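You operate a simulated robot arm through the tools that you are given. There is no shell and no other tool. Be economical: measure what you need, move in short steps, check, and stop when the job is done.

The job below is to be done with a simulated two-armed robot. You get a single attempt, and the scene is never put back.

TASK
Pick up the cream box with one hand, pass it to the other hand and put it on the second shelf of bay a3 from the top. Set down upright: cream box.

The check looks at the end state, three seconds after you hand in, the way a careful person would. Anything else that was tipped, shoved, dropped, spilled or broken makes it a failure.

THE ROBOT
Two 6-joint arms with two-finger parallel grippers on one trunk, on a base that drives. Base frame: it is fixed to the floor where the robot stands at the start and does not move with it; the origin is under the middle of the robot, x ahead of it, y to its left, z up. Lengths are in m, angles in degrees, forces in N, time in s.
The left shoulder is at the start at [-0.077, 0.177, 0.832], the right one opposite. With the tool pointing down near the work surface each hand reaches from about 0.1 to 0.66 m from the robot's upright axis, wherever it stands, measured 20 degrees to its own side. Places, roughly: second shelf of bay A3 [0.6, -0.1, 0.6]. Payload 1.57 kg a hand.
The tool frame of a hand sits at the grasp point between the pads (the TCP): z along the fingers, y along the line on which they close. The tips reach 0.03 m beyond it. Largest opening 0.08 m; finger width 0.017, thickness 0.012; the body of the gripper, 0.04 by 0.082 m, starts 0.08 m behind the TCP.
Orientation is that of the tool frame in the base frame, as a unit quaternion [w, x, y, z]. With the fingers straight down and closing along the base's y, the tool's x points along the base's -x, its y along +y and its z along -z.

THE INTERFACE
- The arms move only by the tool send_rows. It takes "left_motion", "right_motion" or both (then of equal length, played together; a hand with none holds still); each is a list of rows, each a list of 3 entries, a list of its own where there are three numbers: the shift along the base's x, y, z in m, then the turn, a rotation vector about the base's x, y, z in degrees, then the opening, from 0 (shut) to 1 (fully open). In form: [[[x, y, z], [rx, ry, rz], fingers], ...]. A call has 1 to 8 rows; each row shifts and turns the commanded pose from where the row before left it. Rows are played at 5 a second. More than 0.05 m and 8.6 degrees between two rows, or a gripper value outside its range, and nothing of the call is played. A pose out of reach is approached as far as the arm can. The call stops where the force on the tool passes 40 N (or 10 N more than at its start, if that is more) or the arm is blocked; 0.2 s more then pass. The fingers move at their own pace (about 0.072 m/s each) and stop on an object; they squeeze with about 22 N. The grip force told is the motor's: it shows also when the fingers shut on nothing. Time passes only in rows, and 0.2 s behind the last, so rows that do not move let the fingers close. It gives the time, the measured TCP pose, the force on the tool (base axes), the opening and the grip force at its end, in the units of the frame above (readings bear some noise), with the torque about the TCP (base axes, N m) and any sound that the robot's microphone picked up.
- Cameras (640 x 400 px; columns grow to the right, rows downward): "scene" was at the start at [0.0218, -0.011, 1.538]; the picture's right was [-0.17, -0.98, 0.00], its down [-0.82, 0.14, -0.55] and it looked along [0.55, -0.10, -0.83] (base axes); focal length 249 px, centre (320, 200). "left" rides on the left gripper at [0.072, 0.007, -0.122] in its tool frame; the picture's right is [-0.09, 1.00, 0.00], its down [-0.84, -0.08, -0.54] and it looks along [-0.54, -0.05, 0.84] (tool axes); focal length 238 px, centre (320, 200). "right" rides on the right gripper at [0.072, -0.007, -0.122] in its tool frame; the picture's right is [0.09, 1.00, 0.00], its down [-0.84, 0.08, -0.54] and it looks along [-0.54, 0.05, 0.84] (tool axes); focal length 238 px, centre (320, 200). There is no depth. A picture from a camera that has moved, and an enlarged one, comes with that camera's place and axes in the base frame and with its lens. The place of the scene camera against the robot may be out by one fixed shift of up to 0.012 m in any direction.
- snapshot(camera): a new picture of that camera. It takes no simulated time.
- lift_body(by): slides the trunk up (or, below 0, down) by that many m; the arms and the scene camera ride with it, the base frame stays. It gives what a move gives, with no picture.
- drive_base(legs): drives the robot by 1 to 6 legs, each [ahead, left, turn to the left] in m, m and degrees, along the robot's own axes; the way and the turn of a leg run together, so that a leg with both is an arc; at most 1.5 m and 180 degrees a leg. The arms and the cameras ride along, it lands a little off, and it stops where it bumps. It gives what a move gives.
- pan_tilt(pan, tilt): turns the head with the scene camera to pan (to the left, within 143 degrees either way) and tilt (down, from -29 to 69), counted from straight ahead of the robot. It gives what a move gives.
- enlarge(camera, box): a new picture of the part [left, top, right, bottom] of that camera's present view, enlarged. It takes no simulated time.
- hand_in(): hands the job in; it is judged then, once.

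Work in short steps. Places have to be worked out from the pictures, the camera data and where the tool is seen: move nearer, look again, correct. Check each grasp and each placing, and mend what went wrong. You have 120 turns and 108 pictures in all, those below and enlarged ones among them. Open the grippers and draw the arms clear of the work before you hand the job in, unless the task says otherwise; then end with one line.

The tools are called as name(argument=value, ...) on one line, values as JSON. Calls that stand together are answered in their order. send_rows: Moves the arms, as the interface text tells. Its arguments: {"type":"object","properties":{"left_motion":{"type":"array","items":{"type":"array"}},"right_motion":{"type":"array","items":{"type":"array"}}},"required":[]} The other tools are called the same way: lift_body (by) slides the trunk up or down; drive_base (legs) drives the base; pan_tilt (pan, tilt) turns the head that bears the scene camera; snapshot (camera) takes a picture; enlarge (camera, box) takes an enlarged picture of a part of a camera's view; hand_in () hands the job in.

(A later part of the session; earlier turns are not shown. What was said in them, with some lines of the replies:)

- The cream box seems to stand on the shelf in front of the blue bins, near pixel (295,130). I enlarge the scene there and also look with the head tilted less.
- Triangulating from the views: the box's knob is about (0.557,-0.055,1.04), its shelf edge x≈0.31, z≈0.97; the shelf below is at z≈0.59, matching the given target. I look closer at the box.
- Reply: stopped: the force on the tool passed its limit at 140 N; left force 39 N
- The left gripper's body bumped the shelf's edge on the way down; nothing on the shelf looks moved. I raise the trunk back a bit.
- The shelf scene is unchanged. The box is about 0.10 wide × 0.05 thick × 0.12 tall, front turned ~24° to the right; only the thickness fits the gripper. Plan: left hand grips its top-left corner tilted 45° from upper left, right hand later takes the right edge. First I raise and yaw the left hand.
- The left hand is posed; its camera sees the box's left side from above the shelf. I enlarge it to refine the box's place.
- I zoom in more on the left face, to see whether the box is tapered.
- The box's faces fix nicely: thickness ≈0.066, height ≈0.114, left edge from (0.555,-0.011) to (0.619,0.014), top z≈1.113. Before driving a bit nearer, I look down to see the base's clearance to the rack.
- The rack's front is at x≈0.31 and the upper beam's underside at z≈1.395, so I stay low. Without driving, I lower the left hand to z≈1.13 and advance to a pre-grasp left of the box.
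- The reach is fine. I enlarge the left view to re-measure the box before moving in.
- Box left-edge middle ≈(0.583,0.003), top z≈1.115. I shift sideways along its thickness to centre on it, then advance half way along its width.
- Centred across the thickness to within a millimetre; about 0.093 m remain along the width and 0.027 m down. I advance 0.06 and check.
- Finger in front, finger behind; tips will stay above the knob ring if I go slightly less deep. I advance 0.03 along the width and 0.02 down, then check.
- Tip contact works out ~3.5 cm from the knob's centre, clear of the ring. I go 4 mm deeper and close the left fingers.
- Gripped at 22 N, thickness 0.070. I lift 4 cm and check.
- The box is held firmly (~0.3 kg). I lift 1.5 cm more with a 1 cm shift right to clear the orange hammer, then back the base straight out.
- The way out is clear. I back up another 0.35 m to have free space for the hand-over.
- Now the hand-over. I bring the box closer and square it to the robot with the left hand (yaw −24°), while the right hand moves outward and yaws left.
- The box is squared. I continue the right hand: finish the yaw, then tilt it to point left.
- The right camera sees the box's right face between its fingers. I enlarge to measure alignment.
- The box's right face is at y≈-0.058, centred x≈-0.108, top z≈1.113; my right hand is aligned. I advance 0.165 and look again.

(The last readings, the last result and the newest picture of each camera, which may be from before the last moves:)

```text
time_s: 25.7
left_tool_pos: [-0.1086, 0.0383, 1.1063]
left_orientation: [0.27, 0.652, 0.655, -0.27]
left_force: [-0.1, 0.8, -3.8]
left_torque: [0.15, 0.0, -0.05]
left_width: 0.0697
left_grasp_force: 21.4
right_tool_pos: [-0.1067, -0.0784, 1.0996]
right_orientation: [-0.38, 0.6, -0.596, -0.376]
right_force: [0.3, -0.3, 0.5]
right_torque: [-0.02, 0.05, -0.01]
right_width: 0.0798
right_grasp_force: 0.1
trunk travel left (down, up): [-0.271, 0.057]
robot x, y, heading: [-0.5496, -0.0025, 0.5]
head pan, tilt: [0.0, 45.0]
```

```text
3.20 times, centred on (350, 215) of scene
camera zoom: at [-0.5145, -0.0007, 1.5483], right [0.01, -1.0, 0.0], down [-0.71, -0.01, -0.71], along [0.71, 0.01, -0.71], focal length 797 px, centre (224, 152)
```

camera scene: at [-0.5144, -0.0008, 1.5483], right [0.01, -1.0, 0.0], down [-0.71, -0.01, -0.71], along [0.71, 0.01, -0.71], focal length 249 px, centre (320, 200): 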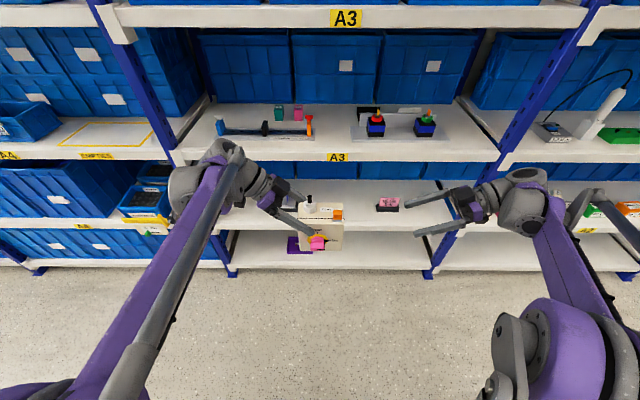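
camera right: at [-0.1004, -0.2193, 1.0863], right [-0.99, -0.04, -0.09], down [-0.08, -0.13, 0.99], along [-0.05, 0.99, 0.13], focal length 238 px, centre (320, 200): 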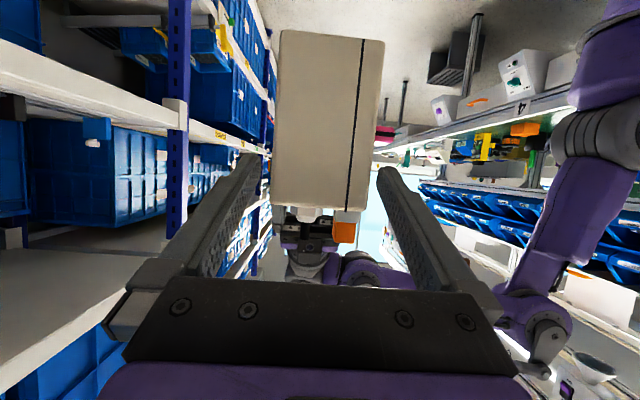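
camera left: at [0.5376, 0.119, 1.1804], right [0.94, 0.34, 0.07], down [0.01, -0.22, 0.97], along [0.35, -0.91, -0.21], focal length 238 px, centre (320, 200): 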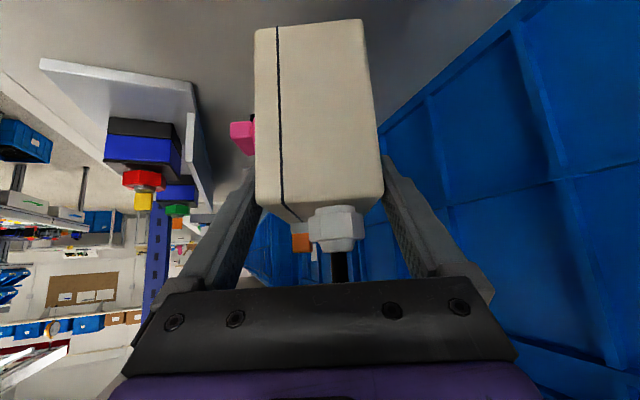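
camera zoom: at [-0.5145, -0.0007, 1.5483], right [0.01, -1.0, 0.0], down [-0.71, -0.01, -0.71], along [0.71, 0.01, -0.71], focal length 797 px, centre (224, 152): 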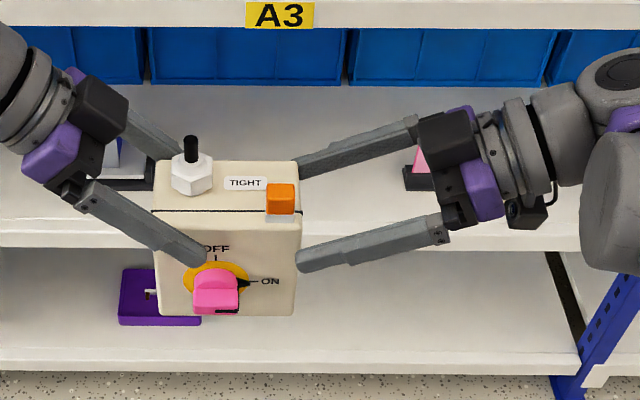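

Tips have reached the box edge and bracket it. I raise 3 mm for margin from the knob, go 3 cm in, and close the right fingers.

send_rows(right_motion=[[[-0.001, 0.01, 0.003], [0, 0, 0], 1], [[0, 0.01, 0], [0, 0, 0], 1], [[0, 0.011, 0], [0, 0, 0], 1]])

enlarge(camera="scene", box=[250, 160, 450, 270])

```text
time_s: 26.5
left_tool_pos: [-0.1085, 0.0385, 1.1044]
left_orientation: [0.271, 0.652, 0.655, -0.269]
left_force: [0.1, 0.0, -3.5]
left_torque: [0.14, 0.01, -0.05]
left_width: 0.0698
left_grasp_force: 22.4
right_tool_pos: [-0.1107, -0.0489, 1.1022]
right_orientation: [-0.379, 0.6, -0.595, -0.376]
right_force: [0.5, 0.1, -0.1]
right_torque: [0.03, 0.01, 0.0]
right_width: 0.0797
right_grasp_force: 0.0
trunk travel left (down, up): [-0.271, 0.057]
robot x, y, heading: [-0.549, -0.0042, 0.8]
head pan, tilt: [0.0, 45.0]
```

```text
3.20 times, centred on (350, 215) of scene
camera zoom: at [-0.5145, -0.0013, 1.5483], right [0.01, -1.0, 0.0], down [-0.71, -0.01, -0.71], along [0.71, 0.01, -0.71], focal length 797 px, centre (224, 152)
```

zoom: 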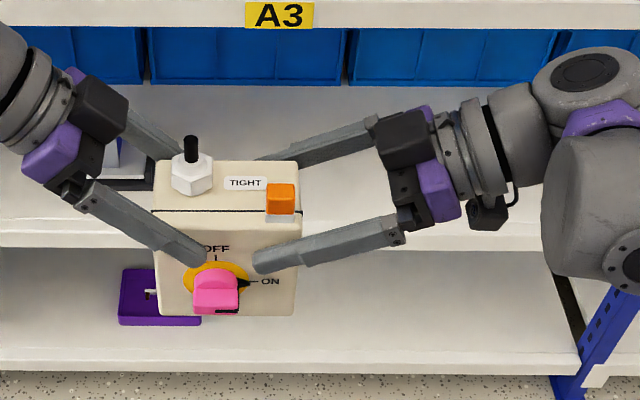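

Clear of the knob. I close the right fingers.

send_rows(right_motion=[[[0.001, 0, 0.001], [0, 0, 0], 1], [[0, 0, 0], [0, 0, 0], 0], [[0, 0, 0], [0, 0, 0], 0], [[0, 0, 0], [0, 0, 0], 0], [[0, 0, 0], [0, 0, 0], 0]])

snapshot(camera="right")

enlarge(camera="scene", box=[250, 160, 450, 270])

```text
time_s: 27.7
left_tool_pos: [-0.1088, 0.0384, 1.1058]
left_orientation: [0.27, 0.654, 0.654, -0.27]
left_force: [-10.3, 0.1, -2.8]
left_torque: [0.06, -0.1, -0.67]
left_width: 0.07
left_grasp_force: 22.1
right_tool_pos: [-0.1089, -0.0488, 1.103]
right_orientation: [-0.38, 0.6, -0.595, -0.376]
right_force: [11.3, 0.8, 0.4]
right_torque: [-0.06, 0.08, -0.3]
right_width: 0.0698
right_grasp_force: 22.4
trunk travel left (down, up): [-0.271, 0.057]
robot x, y, heading: [-0.5494, -0.0035, 0.7]
head pan, tilt: [0.0, 45.0]
```

```text
68 pictures are left
camera right: at [-0.1022, -0.1887, 1.0906], right [-0.99, -0.04, -0.09], down [-0.08, -0.13, 0.99], along [-0.05, 0.99, 0.13], focal length 238 px, centre (320, 200)
```

right: 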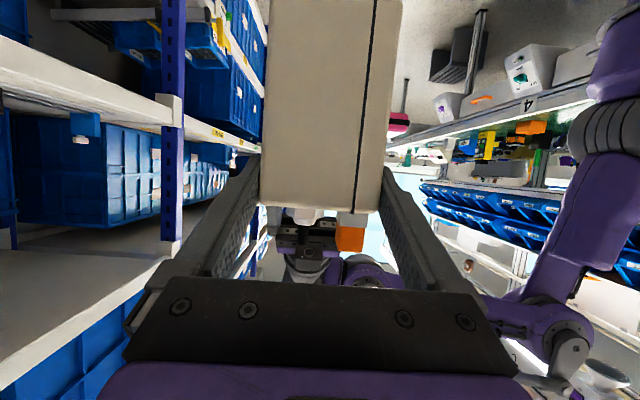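

```text
3.20 times, centred on (350, 215) of scene
camera zoom: at [-0.5144, -0.0015, 1.5483], right [0.01, -1.0, 0.0], down [-0.71, -0.01, -0.71], along [0.71, 0.01, -0.71], focal length 797 px, centre (224, 152)
```

zoom: 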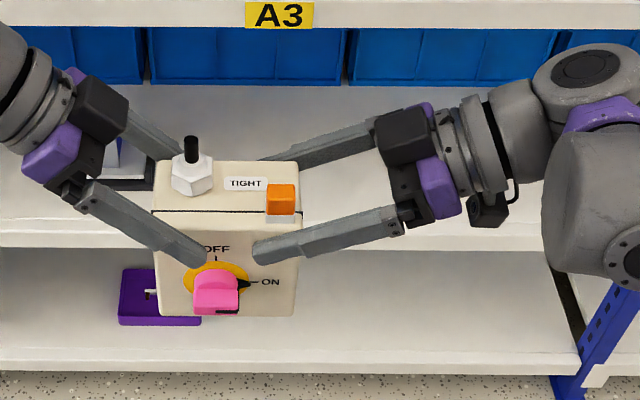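

Both hold it at 22 N, with ~11 N internal push along x. I relax that by shifting the right hand 1.5 mm forward.

send_rows(right_motion=[[[0.0015, 0, 0], [0, 0, 0], 0], [[0, 0, 0], [0, 0, 0], 0]])

```text
time_s: 28.3
left_tool_pos: [-0.1094, 0.0373, 1.104]
left_orientation: [0.27, 0.653, 0.654, -0.27]
left_force: [-4.6, 0.9, -0.8]
left_torque: [-0.13, 0.19, -0.38]
left_width: 0.0699
left_grasp_force: 22.2
right_tool_pos: [-0.1084, -0.0478, 1.1037]
right_orientation: [-0.378, 0.601, -0.595, -0.377]
right_force: [5.5, -0.1, -0.1]
right_torque: [-0.04, -0.17, -0.06]
right_width: 0.0699
right_grasp_force: 21.6
trunk travel left (down, up): [-0.271, 0.057]
robot x, y, heading: [-0.5521, -0.0028, 0.6]
head pan, tilt: [0.0, 45.0]
```

Another 1.3 mm, then the left hand opens.

send_rows(left_motion=[[[0, 0, 0], [0, 0, 0], 0], [[0, 0, 0], [0, 0, 0], 1], [[0, 0, 0], [0, 0, 0], 1], [[0, 0, 0], [0, 0, 0], 1]], right_motion=[[[0.0013, 0, 0], [0, 0, 0], 0], [[0, 0, 0], [0, 0, 0], 0], [[0, 0, 0], [0, 0, 0], 0], [[0, 0, 0], [0, 0, 0], 0]])

enlarge(camera="scene", box=[250, 160, 450, 270])

snapshot(camera="left")

```text
time_s: 29.3
left_tool_pos: [-0.1088, 0.0381, 1.1042]
left_orientation: [0.271, 0.652, 0.655, -0.269]
left_force: [-1.1, 0.2, -0.3]
left_torque: [-0.03, 0.0, -0.01]
left_width: 0.0799
left_grasp_force: 0.2
right_tool_pos: [-0.1082, -0.0478, 1.103]
right_orientation: [-0.379, 0.6, -0.596, -0.376]
right_force: [-0.4, -0.3, -0.2]
right_torque: [-0.18, 0.01, -0.01]
right_width: 0.07
right_grasp_force: 21.2
trunk travel left (down, up): [-0.271, 0.057]
robot x, y, heading: [-0.5478, -0.0009, 0.6]
head pan, tilt: [0.0, 45.0]
```

```text
3.20 times, centred on (350, 215) of scene
camera zoom: at [-0.5144, -0.0015, 1.5483], right [0.01, -1.0, 0.0], down [-0.71, -0.01, -0.71], along [0.71, 0.01, -0.71], focal length 797 px, centre (224, 152)
```

zoom: 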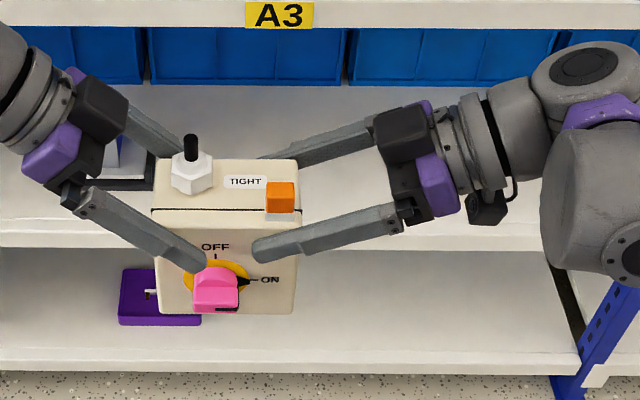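

```text
65 pictures are left
camera left: at [-0.1025, 0.1753, 1.1411], right [1.0, -0.06, 0.07], down [-0.08, -0.21, 0.97], along [-0.05, -0.98, -0.21], focal length 238 px, centre (320, 200)
```

left: 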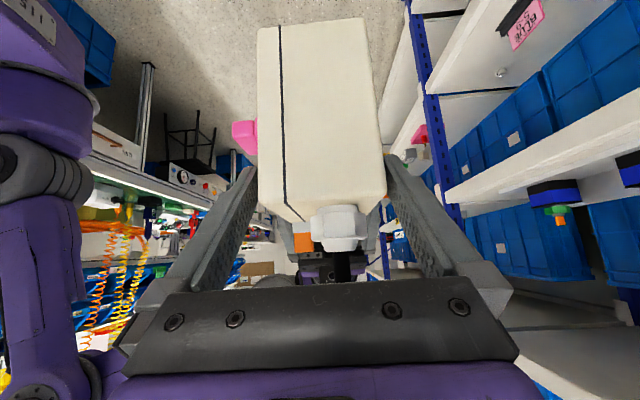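

The right hand holds it. I draw the left hand back along its own axis and watch the box.

send_rows(left_motion=[[[0, 0.014, 0.014], [0, 0, 0], 1], [[0, 0.02, 0.02], [0, 0, 0], 1], [[0, 0.03, 0.03], [0, 0, 0], 1], [[0, 0.04, 0.02], [0, 0, 0], 1], [[0, 0.04, 0.0], [0, 0, 0], 1], [[-0.02, 0.04, 0], [0, 0, 0], 1]])

snapshot(camera="scene")

snapshot(camera="right")

```text
time_s: 30.7
left_tool_pos: [-0.1306, 0.2255, 1.1897]
left_orientation: [0.271, 0.653, 0.655, -0.269]
left_force: [0.1, 0.5, -0.4]
left_torque: [0.01, -0.02, 0.01]
left_width: 0.08
left_grasp_force: 0.0
right_tool_pos: [-0.1081, -0.0472, 1.1051]
right_orientation: [-0.38, 0.6, -0.595, -0.376]
right_force: [0.8, 0.4, 0.0]
right_torque: [-0.16, 0.0, -0.02]
right_width: 0.0699
right_grasp_force: 21.6
trunk travel left (down, up): [-0.271, 0.057]
robot x, y, heading: [-0.5499, -0.0055, 0.5]
head pan, tilt: [0.0, 45.0]
```

```text
64 pictures are left
camera scene: at [-0.5155, -0.0006, 1.5483], right [0.01, -1.0, 0.0], down [-0.71, -0.01, -0.71], along [0.71, 0.01, -0.71], focal length 249 px, centre (320, 200)
```

scene: 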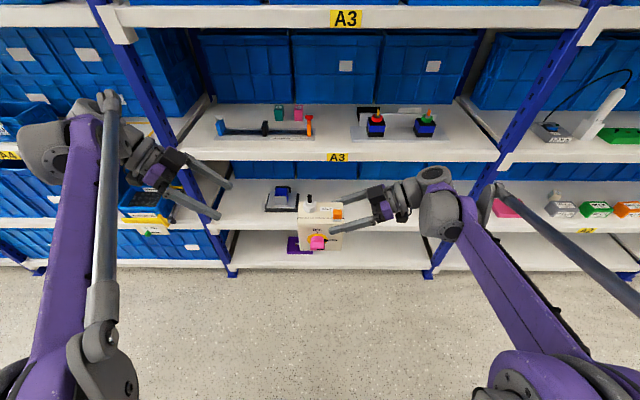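

```text
63 pictures are left
camera right: at [-0.1007, -0.1877, 1.0908], right [-0.99, -0.04, -0.09], down [-0.08, -0.13, 0.99], along [-0.05, 0.99, 0.13], focal length 238 px, centre (320, 200)
```

right: 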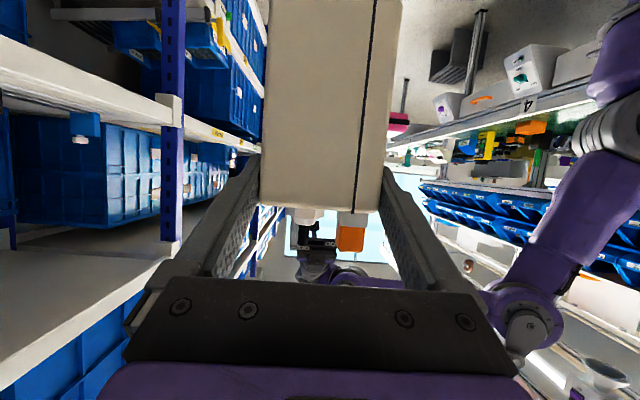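

Hand-over done: the right hand alone holds the box upright. Now I yaw the right hand −90° so it points forward (box edge-on), and fold the left hand back.

send_rows(right_motion=[[[0.008, -0.01, 0], [0, 0, -8.2], 0], [[0.008, -0.01, 0], [0, 0, -8.2], 0], [[0.008, -0.01, 0], [0, 0, -8.2], 0], [[0.008, -0.01, 0], [0, 0, -8.2], 0], [[0.008, -0.01, 0], [0, 0, -8.2], 0], [[0.008, -0.01, 0], [0, 0, -8.2], 0]], left_motion=[[[-0.03, 0.01, 0], [0, 0, 0], 1], [[-0.03, 0.01, 0], [0, 0, 0], 1], [[-0.03, 0.01, 0], [0, 0, 0], 1], [[-0.03, 0.01, 0], [0, 0, 0], 1], [[-0.03, 0.01, 0], [0, 0, 0], 1], [[0, 0, 0], [0, 0, 0], 1]])

snapshot(camera="scene")

```text
time_s: 32.1
left_tool_pos: [-0.281, 0.2717, 1.1899]
left_orientation: [0.271, 0.652, 0.655, -0.27]
left_force: [-0.4, -0.6, 0.5]
left_torque: [0.0, -0.03, 0.02]
left_width: 0.0801
left_grasp_force: 0.1
right_tool_pos: [-0.0597, -0.1088, 1.1036]
right_orientation: [0.502, -0.297, 0.791, 0.184]
right_force: [-0.4, -0.2, -0.6]
right_torque: [-0.12, 0.11, -0.02]
right_width: 0.0697
right_grasp_force: 21.9
trunk travel left (down, up): [-0.271, 0.057]
robot x, y, heading: [-0.5485, -0.003, 0.3]
head pan, tilt: [0.0, 45.0]
```

```text
62 pictures are left
camera scene: at [-0.5142, -0.0013, 1.5483], right [0.01, -1.0, 0.0], down [-0.71, -0.01, -0.71], along [0.71, 0.01, -0.71], focal length 249 px, centre (320, 200)
```

scene: 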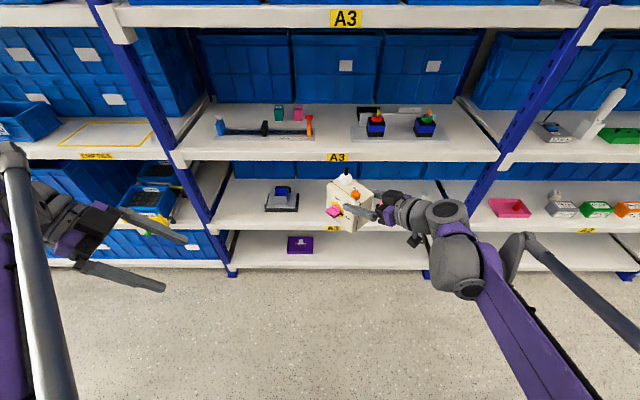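

Working well; 41° of yaw remain. I finish it.

send_rows(right_motion=[[[0.005, -0.004, 0], [0, 0, -8.2], 0], [[0.005, -0.004, 0], [0, 0, -8.2], 0], [[0.005, -0.004, 0], [0, 0, -8.2], 0], [[0.005, -0.004, 0], [0, 0, -8.2], 0], [[0.005, -0.004, 0], [0, 0, -8.2], 0]])

snapshot(camera="scene")

snapshot(camera="right")

```text
time_s: 33.3
left_tool_pos: [-0.2804, 0.2704, 1.1897]
left_orientation: [0.271, 0.652, 0.655, -0.27]
left_force: [0.1, 0.1, -0.7]
left_torque: [0.0, 0.01, -0.01]
left_width: 0.0799
left_grasp_force: 0.1
right_tool_pos: [-0.0338, -0.1277, 1.1035]
right_orientation: [0.536, -0.004, 0.844, -0.001]
right_force: [-0.3, 0.9, 0.2]
right_torque: [-0.02, 0.17, 0.02]
right_width: 0.0697
right_grasp_force: 22.0
trunk travel left (down, up): [-0.271, 0.057]
robot x, y, heading: [-0.5486, -0.0043, 0.9]
head pan, tilt: [0.0, 45.0]
```

```text
61 pictures are left
camera scene: at [-0.5139, -0.0014, 1.5483], right [0.01, -1.0, 0.0], down [-0.71, -0.01, -0.71], along [0.71, 0.01, -0.71], focal length 249 px, centre (320, 200)
```

scene: 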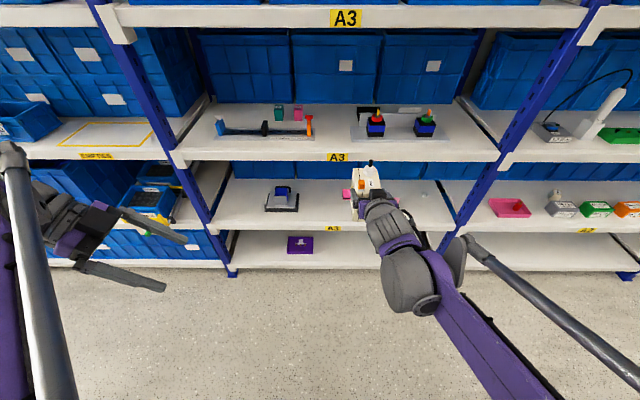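

```text
60 pictures are left
camera right: at [-0.1743, -0.1334, 1.0899], right [-0.04, 1.0, -0.09], down [-0.13, 0.08, 0.99], along [0.99, 0.05, 0.13], focal length 238 px, centre (320, 200)
```

right: 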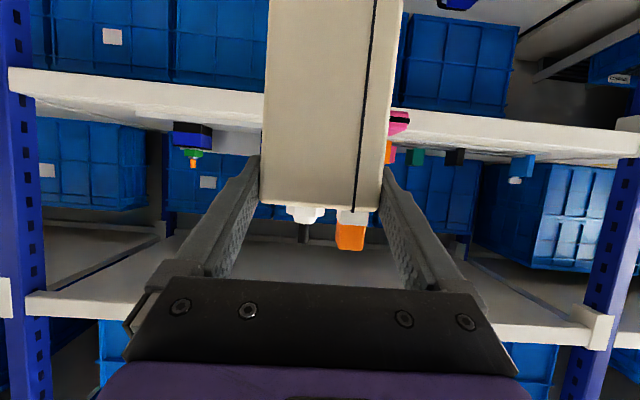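

Pointing forward, box upright. I lower the trunk by 0.25 m, still well in front of the rack.

lift_body(by=-0.25)

pan_tilt(pan=-10, tilt=40)

snapshot(camera="scene")

snapshot(camera="right")

```text
time_s: 35.9
left_tool_pos: [-0.2795, 0.2725, 0.9399]
left_orientation: [0.27, 0.653, 0.654, -0.27]
left_force: [-0.8, -0.2, -0.1]
left_torque: [0.0, -0.03, 0.01]
left_width: 0.0798
left_grasp_force: 0.3
right_tool_pos: [-0.0346, -0.128, 0.8535]
right_orientation: [0.535, -0.002, 0.845, -0.003]
right_force: [-1.1, 0.5, 0.7]
right_torque: [0.0, 0.21, -0.04]
right_width: 0.0699
right_grasp_force: 21.7
trunk travel left (down, up): [-0.021, 0.307]
robot x, y, heading: [-0.5513, -0.0006, 0.7]
head pan, tilt: [0.0, 45.0]
```

```text
time_s: 36.6
left_tool_pos: [-0.2795, 0.2739, 0.9388]
left_orientation: [0.271, 0.652, 0.655, -0.269]
left_force: [0.0, 0.4, -0.9]
left_torque: [0.03, -0.01, 0.02]
left_width: 0.0799
left_grasp_force: 0.0
right_tool_pos: [-0.0336, -0.1274, 0.8542]
right_orientation: [0.534, -0.002, 0.846, -0.004]
right_force: [-0.3, 1.1, -0.8]
right_torque: [0.01, 0.17, 0.0]
right_width: 0.0699
right_grasp_force: 22.1
trunk travel left (down, up): [-0.021, 0.307]
robot x, y, heading: [-0.5483, -0.0039, 0.5]
head pan, tilt: [-10.0, 40.0]
```

```text
59 pictures are left
camera scene: at [-0.4639, -0.0158, 1.2977], right [-0.16, -0.99, 0.0], down [-0.63, 0.11, -0.77], along [0.76, -0.13, -0.64], focal length 249 px, centre (320, 200)
```

scene: 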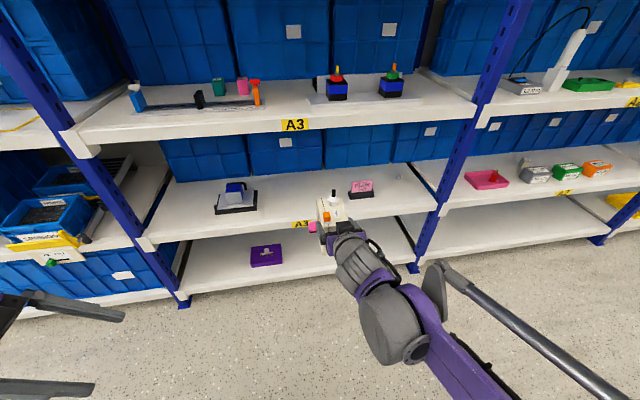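

```text
58 pictures are left
camera right: at [-0.1747, -0.134, 0.8409], right [-0.04, 1.0, -0.09], down [-0.13, 0.08, 0.99], along [0.99, 0.05, 0.13], focal length 238 px, centre (320, 200)
```

right: 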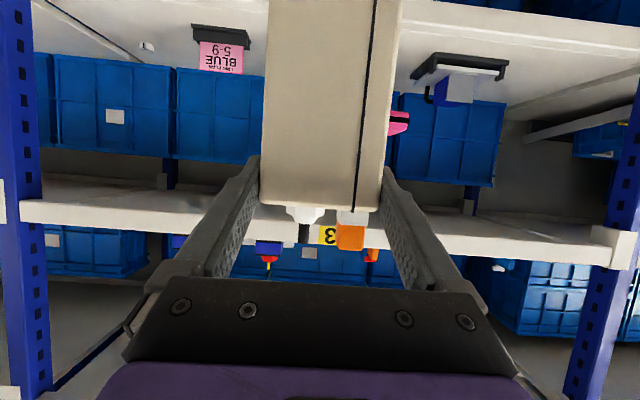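

I enlarge the right view to measure the target shelf's surface height and the underside of the shelf above.

enlarge(camera="right", box=[400, 0, 640, 150])

enlarge(camera="scene", box=[140, 100, 440, 290])

```text
2.67 times, centred on (520, 75) of right
camera zoom: at [-0.1747, -0.134, 0.8409], right [-0.04, 1.0, -0.09], down [-0.13, 0.08, 0.99], along [0.99, 0.05, 0.13], focal length 636 px, centre (-213, 533)
```

zoom: 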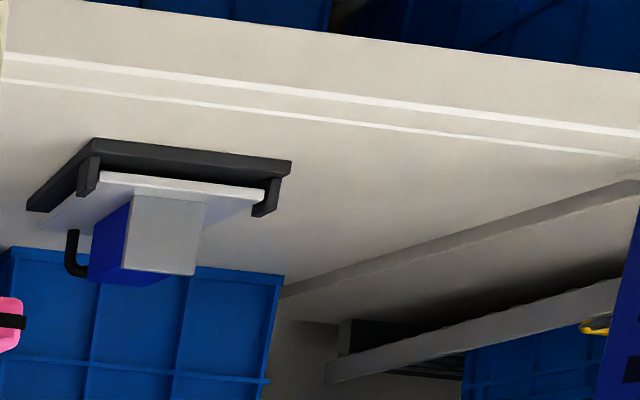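

```text
2.11 times, centred on (290, 195) of scene
camera zoom: at [-0.4639, -0.0158, 1.2977], right [-0.16, -0.99, 0.0], down [-0.63, 0.11, -0.77], along [0.76, -0.13, -0.64], focal length 524 px, centre (383, 210)
```

zoom: 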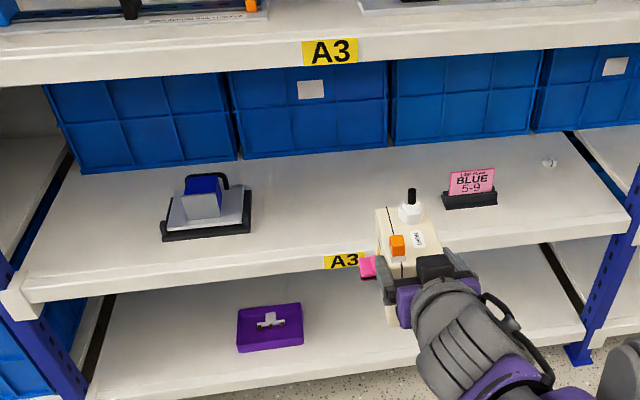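

Shelf surface ≈0.56 (hand-eye), bins behind start at x≈0.65, free y from −0.27 to +0.1. I lower the right hand by 0.12 m outside the rack.

send_rows(right_motion=[[[0, 0, -0.03], [0, 0, 0], 0], [[0, 0, -0.03], [0, 0, 0], 0], [[0, 0, -0.03], [0, 0, 0], 0], [[0, 0, -0.03], [0, 0, 0], 0]])

snapshot(camera="right")

snapshot(camera="scene")

```text
time_s: 37.6
left_tool_pos: [-0.2791, 0.2734, 0.9394]
left_orientation: [0.27, 0.653, 0.655, -0.269]
left_force: [0.0, -0.4, -0.6]
left_torque: [-0.02, 0.01, 0.01]
left_width: 0.0802
left_grasp_force: 0.1
right_tool_pos: [-0.0344, -0.1281, 0.7359]
right_orientation: [0.534, -0.001, 0.846, -0.004]
right_force: [-0.9, 0.0, 0.0]
right_torque: [0.0, 0.17, 0.02]
right_width: 0.0701
right_grasp_force: 21.7
trunk travel left (down, up): [-0.021, 0.307]
robot x, y, heading: [-0.5445, 0.0032, 0.4]
head pan, tilt: [-10.0, 40.0]
```

```text
55 pictures are left
camera right: at [-0.1758, -0.135, 0.7229], right [-0.04, 1.0, -0.09], down [-0.13, 0.08, 0.99], along [0.99, 0.05, 0.13], focal length 238 px, centre (320, 200)
```

right: 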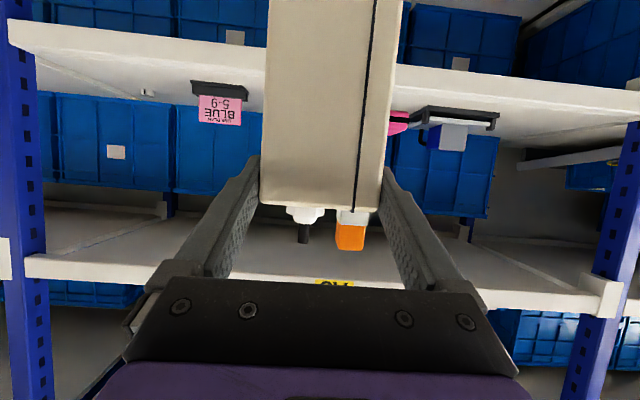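

```text
54 pictures are left
camera scene: at [-0.4636, -0.0159, 1.2977], right [-0.16, -0.99, 0.0], down [-0.63, 0.11, -0.77], along [0.76, -0.13, -0.64], focal length 249 px, centre (320, 200)
```

scene: 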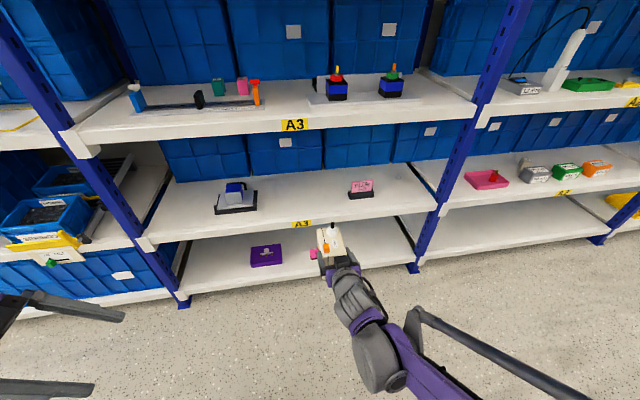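

Box bottom ≈0.633 clears the shelf (~0.55). I drive forward 0.3 m and look.

drive_base(legs=[[0.3, 0, 0]])

snapshot(camera="right")

snapshot(camera="scene")

```text
time_s: 39.6
left_tool_pos: [0.0204, 0.275, 0.9393]
left_orientation: [0.271, 0.652, 0.655, -0.27]
left_force: [0.2, 0.3, 0.3]
left_torque: [-0.01, 0.0, -0.01]
left_width: 0.08
left_grasp_force: 0.1
right_tool_pos: [0.2641, -0.126, 0.735]
right_orientation: [0.534, -0.001, 0.846, -0.004]
right_force: [0.5, -0.3, 0.3]
right_torque: [0.02, 0.17, -0.01]
right_width: 0.0696
right_grasp_force: 21.9
trunk travel left (down, up): [-0.021, 0.307]
robot x, y, heading: [-0.2477, -0.0004, 0.4]
head pan, tilt: [-10.0, 40.0]
```

```text
53 pictures are left
camera right: at [0.124, -0.1325, 0.7232], right [-0.04, 1.0, -0.09], down [-0.13, 0.08, 0.99], along [0.99, 0.05, 0.13], focal length 238 px, centre (320, 200)
```

right: 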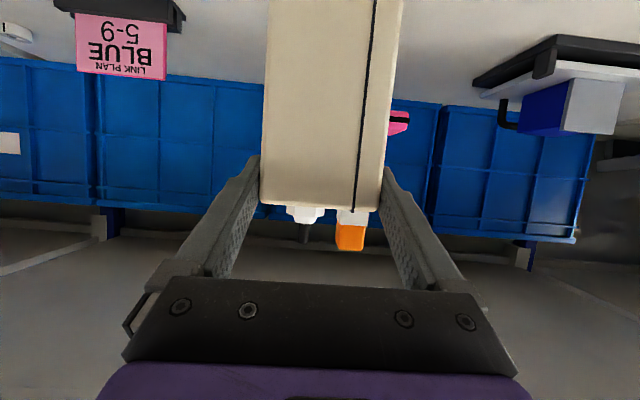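

```text
52 pictures are left
camera scene: at [-0.1635, -0.0131, 1.2977], right [-0.16, -0.99, 0.0], down [-0.63, 0.11, -0.77], along [0.76, -0.13, -0.64], focal length 249 px, centre (320, 200)
```

scene: 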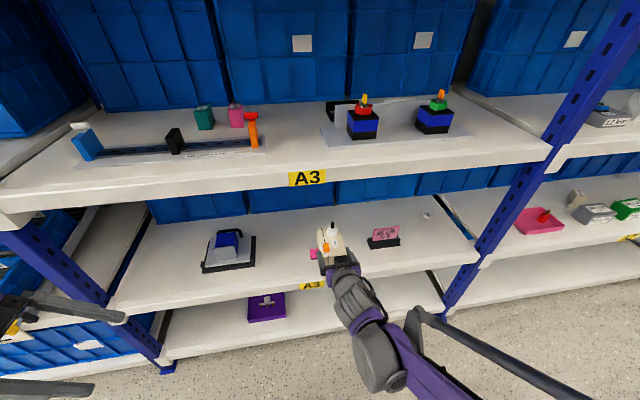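

Clear all round (sign at y≈−0.28, fixture at y≥0.09). I drive 0.16 m further in.

drive_base(legs=[[0.165, 0, 0]])

snapshot(camera="right")

snapshot(camera="scene")

```text
time_s: 41.1
left_tool_pos: [0.1857, 0.2753, 0.9387]
left_orientation: [0.269, 0.654, 0.653, -0.271]
left_force: [0.3, 0.5, -0.4]
left_torque: [-0.04, 0.02, -0.03]
left_width: 0.0799
left_grasp_force: 0.1
right_tool_pos: [0.4295, -0.1275, 0.7361]
right_orientation: [0.535, 0.001, 0.845, -0.005]
right_force: [0.4, 0.8, -1.0]
right_torque: [0.0, 0.17, -0.01]
right_width: 0.0698
right_grasp_force: 21.7
trunk travel left (down, up): [-0.021, 0.307]
robot x, y, heading: [-0.0862, 0.0037, 0.2]
head pan, tilt: [-10.0, 40.0]
```

```text
51 pictures are left
camera right: at [0.2877, -0.1334, 0.7231], right [-0.03, 1.0, -0.09], down [-0.13, 0.09, 0.99], along [0.99, 0.04, 0.13], focal length 238 px, centre (320, 200)
```

right: 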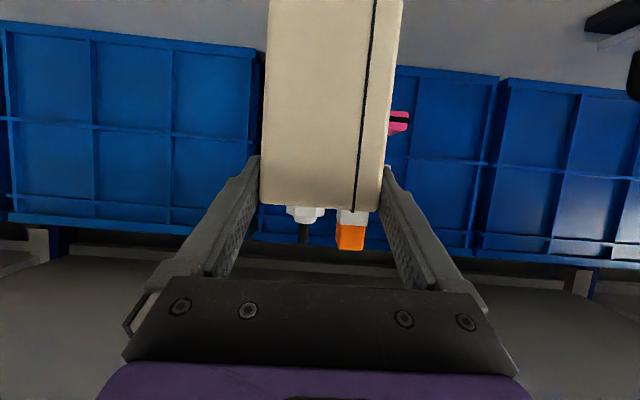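

```text
50 pictures are left
camera scene: at [0.0009, -0.0126, 1.2977], right [-0.17, -0.99, 0.0], down [-0.63, 0.11, -0.77], along [0.75, -0.13, -0.64], focal length 249 px, centre (320, 200)
```

scene: 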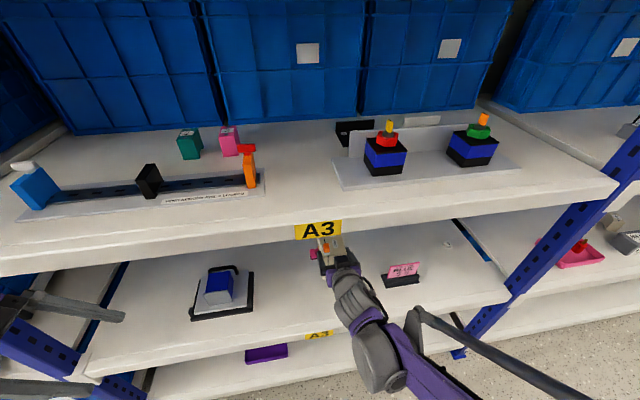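

All clear, TCP (0.43,−0.128,0.736). I lower 5 cm and check how close the bottom is.

send_rows(right_motion=[[[0, 0, -0.02], [0, 0, 0], 0], [[0, 0, -0.02], [0, 0, 0], 0], [[0, 0, -0.01], [0, 0, 0], 0]])

snapshot(camera="right")

enlarge(camera="scene", box=[240, 210, 440, 350])

```text
time_s: 41.9
left_tool_pos: [0.1853, 0.2751, 0.9409]
left_orientation: [0.269, 0.655, 0.653, -0.27]
left_force: [-1.1, 0.9, 0.2]
left_torque: [-0.04, -0.01, 0.01]
left_width: 0.0802
left_grasp_force: 0.0
right_tool_pos: [0.4281, -0.1278, 0.6858]
right_orientation: [0.534, 0.002, 0.845, -0.006]
right_force: [0.6, 0.1, -0.3]
right_torque: [-0.01, 0.18, -0.01]
right_width: 0.07
right_grasp_force: 21.4
trunk travel left (down, up): [-0.021, 0.307]
robot x, y, heading: [-0.085, -0.0018, 0.0]
head pan, tilt: [-10.0, 40.0]
```

```text
49 pictures are left
camera right: at [0.2872, -0.1336, 0.6731], right [-0.03, 1.0, -0.09], down [-0.13, 0.09, 0.99], along [0.99, 0.04, 0.13], focal length 238 px, centre (320, 200)
```

right: 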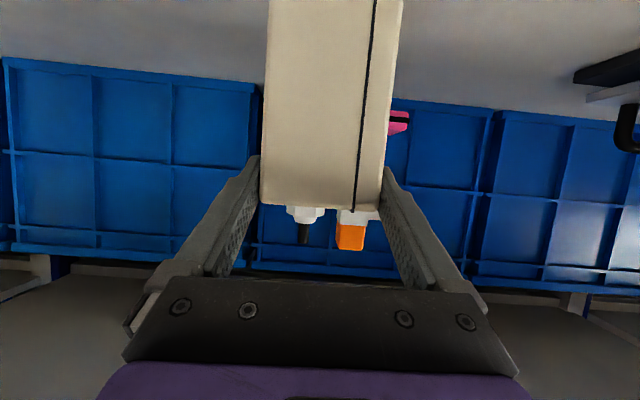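

```text
2.86 times, centred on (340, 280) of scene
camera zoom: at [0.0003, -0.0126, 1.2977], right [-0.17, -0.99, 0.0], down [-0.63, 0.11, -0.77], along [0.75, -0.13, -0.64], focal length 711 px, centre (263, -29)
```

zoom: 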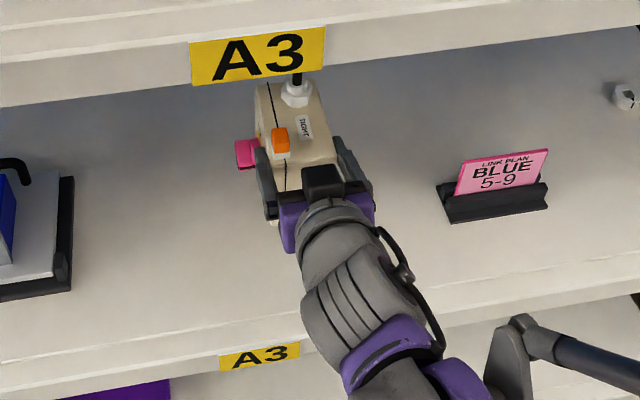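

Parallax on the bins gives the shelf at ≈0.553, so ~3 cm remain. I lower 2.2 cm, then feel in small steps.

send_rows(right_motion=[[[0, 0, -0.011], [0, 0, 0], 0], [[0, 0, -0.011], [0, 0, 0], 0], [[0, 0, 0], [0, 0, 0], 0]])

send_rows(right_motion=[[[0, 0, -0.002], [0, 0, 0], 0], [[0, 0, -0.002], [0, 0, 0], 0]])

enlarge(camera="scene", box=[240, 210, 440, 350])

```text
time_s: 42.7
left_tool_pos: [0.185, 0.2754, 0.9393]
left_orientation: [0.27, 0.655, 0.652, -0.27]
left_force: [-0.2, 0.4, 0.4]
left_torque: [-0.01, 0.03, 0.04]
left_width: 0.08
left_grasp_force: 0.0
right_tool_pos: [0.4301, -0.1278, 0.6628]
right_orientation: [0.535, 0.0, 0.845, -0.004]
right_force: [0.5, 0.4, 1.0]
right_torque: [0.02, 0.15, 0.03]
right_width: 0.0699
right_grasp_force: 21.8
trunk travel left (down, up): [-0.021, 0.307]
robot x, y, heading: [-0.0847, 0.0008, 0.0]
head pan, tilt: [-10.0, 40.0]
```

```text
time_s: 43.3
left_tool_pos: [0.1856, 0.276, 0.9387]
left_orientation: [0.269, 0.655, 0.652, -0.271]
left_force: [-0.8, 0.5, 0.2]
left_torque: [0.01, 0.05, -0.03]
left_width: 0.0801
left_grasp_force: 0.1
right_tool_pos: [0.4295, -0.1282, 0.6602]
right_orientation: [0.535, 0.002, 0.845, -0.006]
right_force: [-0.3, -0.6, -0.2]
right_torque: [-0.05, 0.2, -0.02]
right_width: 0.0697
right_grasp_force: 22.0
trunk travel left (down, up): [-0.021, 0.307]
robot x, y, heading: [-0.0832, 0.0011, 0.1]
head pan, tilt: [-10.0, 40.0]
```

```text
2.86 times, centred on (340, 280) of scene
camera zoom: at [0.0002, -0.0126, 1.2977], right [-0.17, -0.99, 0.0], down [-0.63, 0.11, -0.77], along [0.75, -0.13, -0.64], focal length 711 px, centre (263, -29)
```

zoom: 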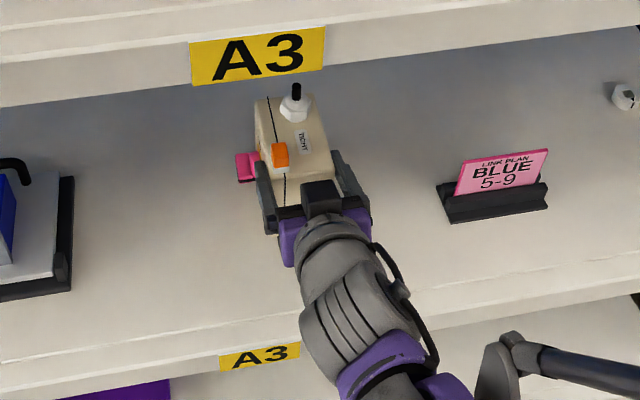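

No contact yet. I keep feeling downward in 2 mm rows.

send_rows(right_motion=[[[0, 0, -0.002], [0, 0, 0], 0], [[0, 0, -0.002], [0, 0, 0], 0]])

send_rows(right_motion=[[[0, 0, -0.002], [0, 0, 0], 0], [[0, 0, 0], [0, 0, 0], 0]])

send_rows(right_motion=[[[0, 0, -0.002], [0, 0, 0], 0], [[0, 0, 0], [0, 0, 0], 0]])

```text
time_s: 43.9
left_tool_pos: [0.1857, 0.2758, 0.9396]
left_orientation: [0.27, 0.654, 0.653, -0.27]
left_force: [0.2, 0.1, 0.2]
left_torque: [-0.02, 0.02, -0.03]
left_width: 0.0802
left_grasp_force: 0.0
right_tool_pos: [0.4274, -0.1292, 0.6554]
right_orientation: [0.535, 0.001, 0.845, -0.005]
right_force: [0.1, -0.8, 2.0]
right_torque: [0.1, -0.5, -0.09]
right_width: 0.0699
right_grasp_force: 22.5
trunk travel left (down, up): [-0.021, 0.307]
robot x, y, heading: [-0.0846, 0.0012, 0.0]
head pan, tilt: [-10.0, 40.0]
```

```text
time_s: 44.5
left_tool_pos: [0.1849, 0.2744, 0.9397]
left_orientation: [0.27, 0.654, 0.653, -0.27]
left_force: [0.0, 0.8, -0.6]
left_torque: [-0.03, 0.04, -0.01]
left_width: 0.0801
left_grasp_force: 0.0
right_tool_pos: [0.4272, -0.1291, 0.6558]
right_orientation: [0.535, 0.0, 0.845, -0.004]
right_force: [3.8, -6.8, 19.7]
right_torque: [0.1, -0.12, -0.07]
right_width: 0.0697
right_grasp_force: 21.6
trunk travel left (down, up): [-0.021, 0.307]
robot x, y, heading: [-0.0865, 0.0017, 0.4]
head pan, tilt: [-10.0, 40.0]
```

```text
time_s: 45.1
left_tool_pos: [0.184, 0.2759, 0.9406]
left_orientation: [0.27, 0.654, 0.653, -0.27]
left_force: [0.0, 0.4, 0.4]
left_torque: [-0.02, -0.02, 0.0]
left_width: 0.0799
left_grasp_force: 0.0
right_tool_pos: [0.4269, -0.1272, 0.6528]
right_orientation: [0.536, 0.001, 0.844, -0.004]
right_force: [-2.1, -5.0, 18.6]
right_torque: [0.24, -0.09, -0.03]
right_width: 0.07
right_grasp_force: 22.4
trunk travel left (down, up): [-0.021, 0.307]
robot x, y, heading: [-0.0834, -0.0023, 0.1]
head pan, tilt: [-10.0, 40.0]
```

Contact: ~19 N upward, so the box stands on the shelf. I relieve 3 mm and check it's level.

send_rows(right_motion=[[[0, 0, 0.002], [0, 0, 0], 0], [[0, 0, 0.0005], [0, 0, 0], 0]])

snapshot(camera="right")

enlarge(camera="scene", box=[280, 220, 400, 300])

```text
time_s: 45.7
left_tool_pos: [0.1866, 0.2742, 0.9392]
left_orientation: [0.269, 0.655, 0.653, -0.27]
left_force: [-1.0, -0.4, 0.1]
left_torque: [0.02, -0.02, -0.03]
left_width: 0.08
left_grasp_force: 0.0
right_tool_pos: [0.4291, -0.1277, 0.6548]
right_orientation: [0.534, 0.001, 0.846, -0.005]
right_force: [0.5, 0.1, 0.4]
right_torque: [-0.02, 0.16, 0.02]
right_width: 0.0701
right_grasp_force: 22.1
trunk travel left (down, up): [-0.021, 0.307]
robot x, y, heading: [-0.0835, 0.0019, 0.4]
head pan, tilt: [-10.0, 40.0]
```

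```text
46 pictures are left
camera right: at [0.2872, -0.1331, 0.6416], right [-0.03, 1.0, -0.09], down [-0.13, 0.09, 0.99], along [0.99, 0.04, 0.13], focal length 238 px, centre (320, 200)
```

right: 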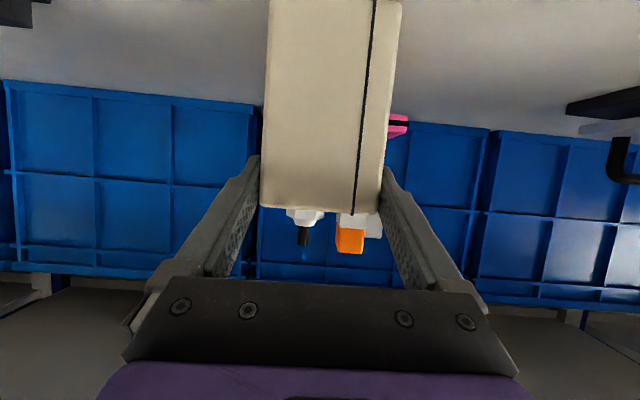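

```text
5.00 times, centred on (340, 260) of scene
camera zoom: at [0.0002, -0.0125, 1.2976], right [-0.17, -0.99, 0.0], down [-0.63, 0.11, -0.77], along [0.75, -0.13, -0.64], focal length 1245 px, centre (220, -100)
```

zoom: 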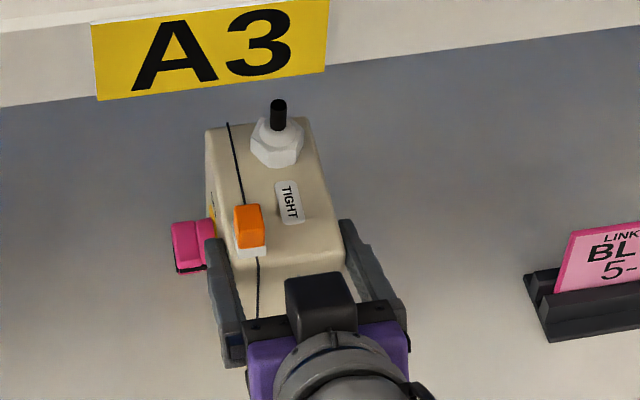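

Now just off contact (~1 mm). I lower 1.5 mm to touch and open the right fingers.

send_rows(right_motion=[[[0, 0, -0.0015], [0, 0, 0], 0], [[0, 0, 0], [0, 0, 0], 0]])

send_rows(right_motion=[[[0, 0, 0], [0, 0, 0], 0.9], [[0, 0, 0], [0, 0, 0], 1], [[0, 0, 0], [0, 0, 0], 1]])

snapshot(camera="right")

enlarge(camera="scene", box=[280, 220, 400, 300])

```text
time_s: 46.3
left_tool_pos: [0.1862, 0.274, 0.9398]
left_orientation: [0.269, 0.655, 0.652, -0.27]
left_force: [0.4, 0.3, 0.9]
left_torque: [0.01, 0.0, 0.0]
left_width: 0.0799
left_grasp_force: 0.2
right_tool_pos: [0.4274, -0.1279, 0.6527]
right_orientation: [0.534, 0.001, 0.845, -0.005]
right_force: [0.2, -0.5, 0.9]
right_torque: [-0.01, 0.16, 0.02]
right_width: 0.0701
right_grasp_force: 21.8
trunk travel left (down, up): [-0.021, 0.307]
robot x, y, heading: [-0.0859, 0.0033, 0.2]
head pan, tilt: [-10.0, 40.0]
```

```text
time_s: 47.1
left_tool_pos: [0.1869, 0.2736, 0.9387]
left_orientation: [0.269, 0.655, 0.653, -0.27]
left_force: [-0.4, 0.4, -0.2]
left_torque: [0.05, -0.01, 0.01]
left_width: 0.0799
left_grasp_force: 0.1
right_tool_pos: [0.4282, -0.1282, 0.6537]
right_orientation: [0.535, 0.001, 0.845, -0.005]
right_force: [-0.5, -0.6, 0.8]
right_torque: [0.05, -0.02, 0.01]
right_width: 0.08
right_grasp_force: 0.1
trunk travel left (down, up): [-0.021, 0.307]
robot x, y, heading: [-0.0843, -0.0027, 0.2]
head pan, tilt: [-10.0, 40.0]
```

```text
44 pictures are left
camera right: at [0.287, -0.1331, 0.6406], right [-0.03, 1.0, -0.09], down [-0.13, 0.09, 0.99], along [0.99, 0.04, 0.13], focal length 238 px, centre (320, 200)
```

right: 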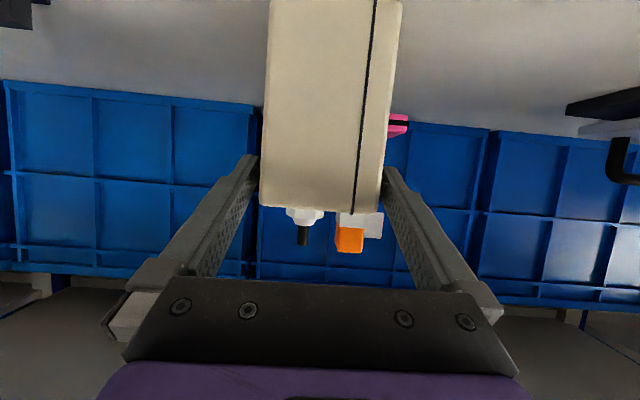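

```text
5.00 times, centred on (340, 260) of scene
camera zoom: at [-0.0001, -0.0125, 1.2977], right [-0.17, -0.99, 0.0], down [-0.63, 0.11, -0.77], along [0.75, -0.13, -0.64], focal length 1245 px, centre (220, -100)
```

zoom: 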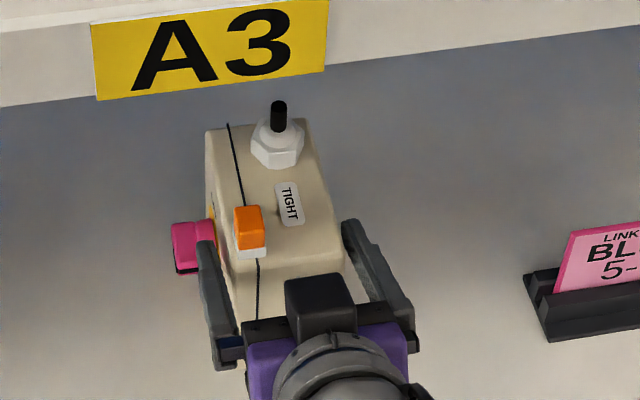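

The box stands free with both fingers clear. I draw the right hand straight back.

send_rows(right_motion=[[[-0.01, 0, 0], [0, 0, 0], 1], [[-0.02, 0, 0.0], [0, 0, 0], 1], [[-0.02, 0, 0.0], [0, 0, 0], 1], [[-0.03, 0, 0.01], [0, 0, 0], 1]])

snapshot(camera="right")

enlarge(camera="scene", box=[280, 220, 400, 300])

```text
time_s: 48.1
left_tool_pos: [0.1858, 0.2748, 0.9403]
left_orientation: [0.27, 0.654, 0.653, -0.27]
left_force: [0.2, 0.6, -0.2]
left_torque: [0.0, 0.0, 0.0]
left_width: 0.0799
left_grasp_force: 0.1
right_tool_pos: [0.3439, -0.1277, 0.6637]
right_orientation: [0.535, 0.0, 0.845, -0.004]
right_force: [1.1, -0.9, 0.9]
right_torque: [0.02, -0.02, 0.0]
right_width: 0.0799
right_grasp_force: 0.1
trunk travel left (down, up): [-0.021, 0.307]
robot x, y, heading: [-0.0869, 0.0001, 0.4]
head pan, tilt: [-10.0, 40.0]
```

```text
42 pictures are left
camera right: at [0.2047, -0.1335, 0.6501], right [-0.03, 1.0, -0.09], down [-0.13, 0.09, 0.99], along [0.99, 0.04, 0.13], focal length 238 px, centre (320, 200)
```

right: 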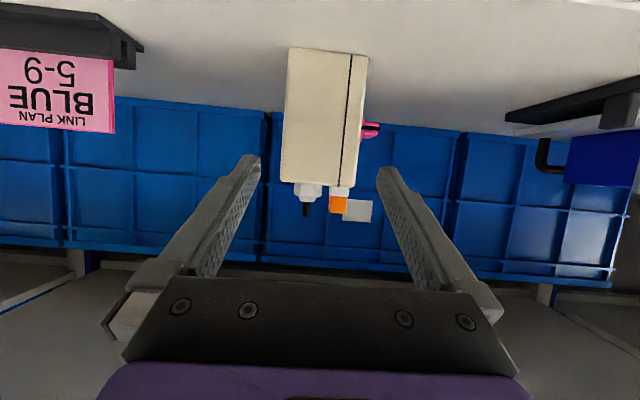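

```text
5.00 times, centred on (340, 260) of scene
camera zoom: at [-0.0008, -0.0126, 1.2978], right [-0.17, -0.99, 0.0], down [-0.63, 0.11, -0.77], along [0.76, -0.13, -0.64], focal length 1245 px, centre (220, -100)
```

zoom: 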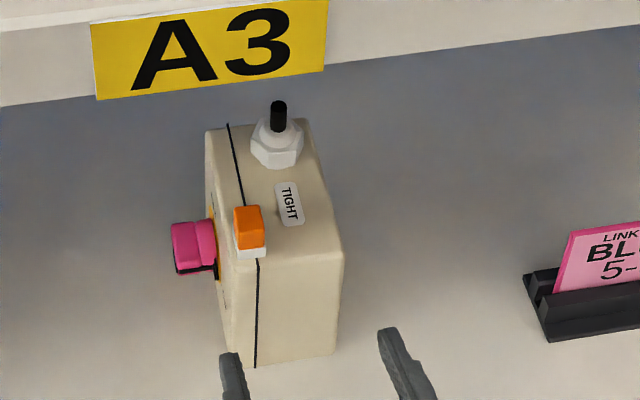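

The box stands upright on its own. I back the base out and take a final look from further away.

drive_base(legs=[[-0.4, 0, 0]])

snapshot(camera="scene")

snapshot(camera="right")

```text
time_s: 50.5
left_tool_pos: [-0.2095, 0.2745, 0.9398]
left_orientation: [0.271, 0.653, 0.654, -0.269]
left_force: [-0.2, 0.1, 0.0]
left_torque: [0.01, 0.0, 0.02]
left_width: 0.0797
left_grasp_force: 0.0
right_tool_pos: [-0.0473, -0.1295, 0.6639]
right_orientation: [0.535, 0.0, 0.845, -0.004]
right_force: [-1.0, 0.8, 0.3]
right_torque: [-0.02, -0.02, 0.0]
right_width: 0.0802
right_grasp_force: 0.0
trunk travel left (down, up): [-0.021, 0.307]
robot x, y, heading: [-0.478, -0.0066, 0.3]
head pan, tilt: [-10.0, 40.0]
```

```text
40 pictures are left
camera scene: at [-0.394, -0.0142, 1.2977], right [-0.17, -0.99, 0.0], down [-0.63, 0.11, -0.77], along [0.76, -0.13, -0.64], focal length 249 px, centre (320, 200)
```

scene: 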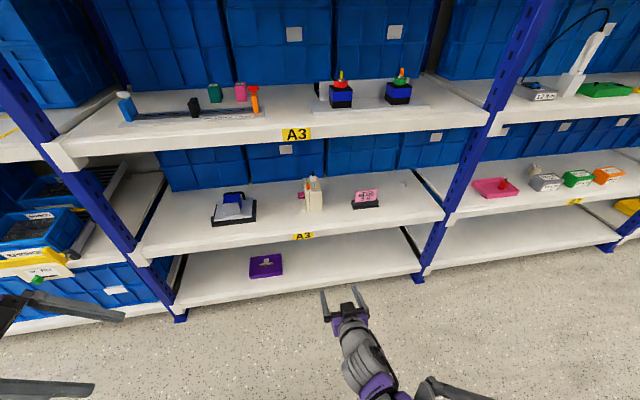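

```text
39 pictures are left
camera right: at [-0.1879, -0.1347, 0.65], right [-0.04, 1.0, -0.09], down [-0.13, 0.09, 0.99], along [0.99, 0.05, 0.13], focal length 238 px, centre (320, 200)
```

right: 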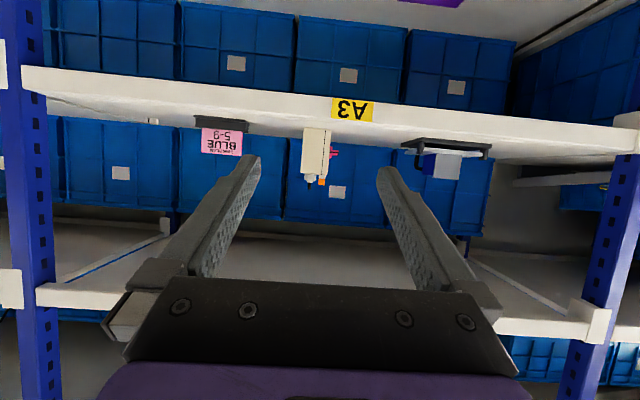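

The box stands upright on the shelf, the other items are as they were, and both hands are open and clear. I hand in.

hand_in()

```text
The job is handed in.
```

The cream box was picked up with the left hand, passed to the right, and now stands upright on the bay A3 shelf at z ≈ 0.55 m. I took that as the second shelf because of the rough position given, not counting the top shelf that holds the large bins. Early on, the left gripper bumped the edge of the box's starting shelf, with a 140 N peak; nothing on the shelves looked moved or tipped, then or at the end.
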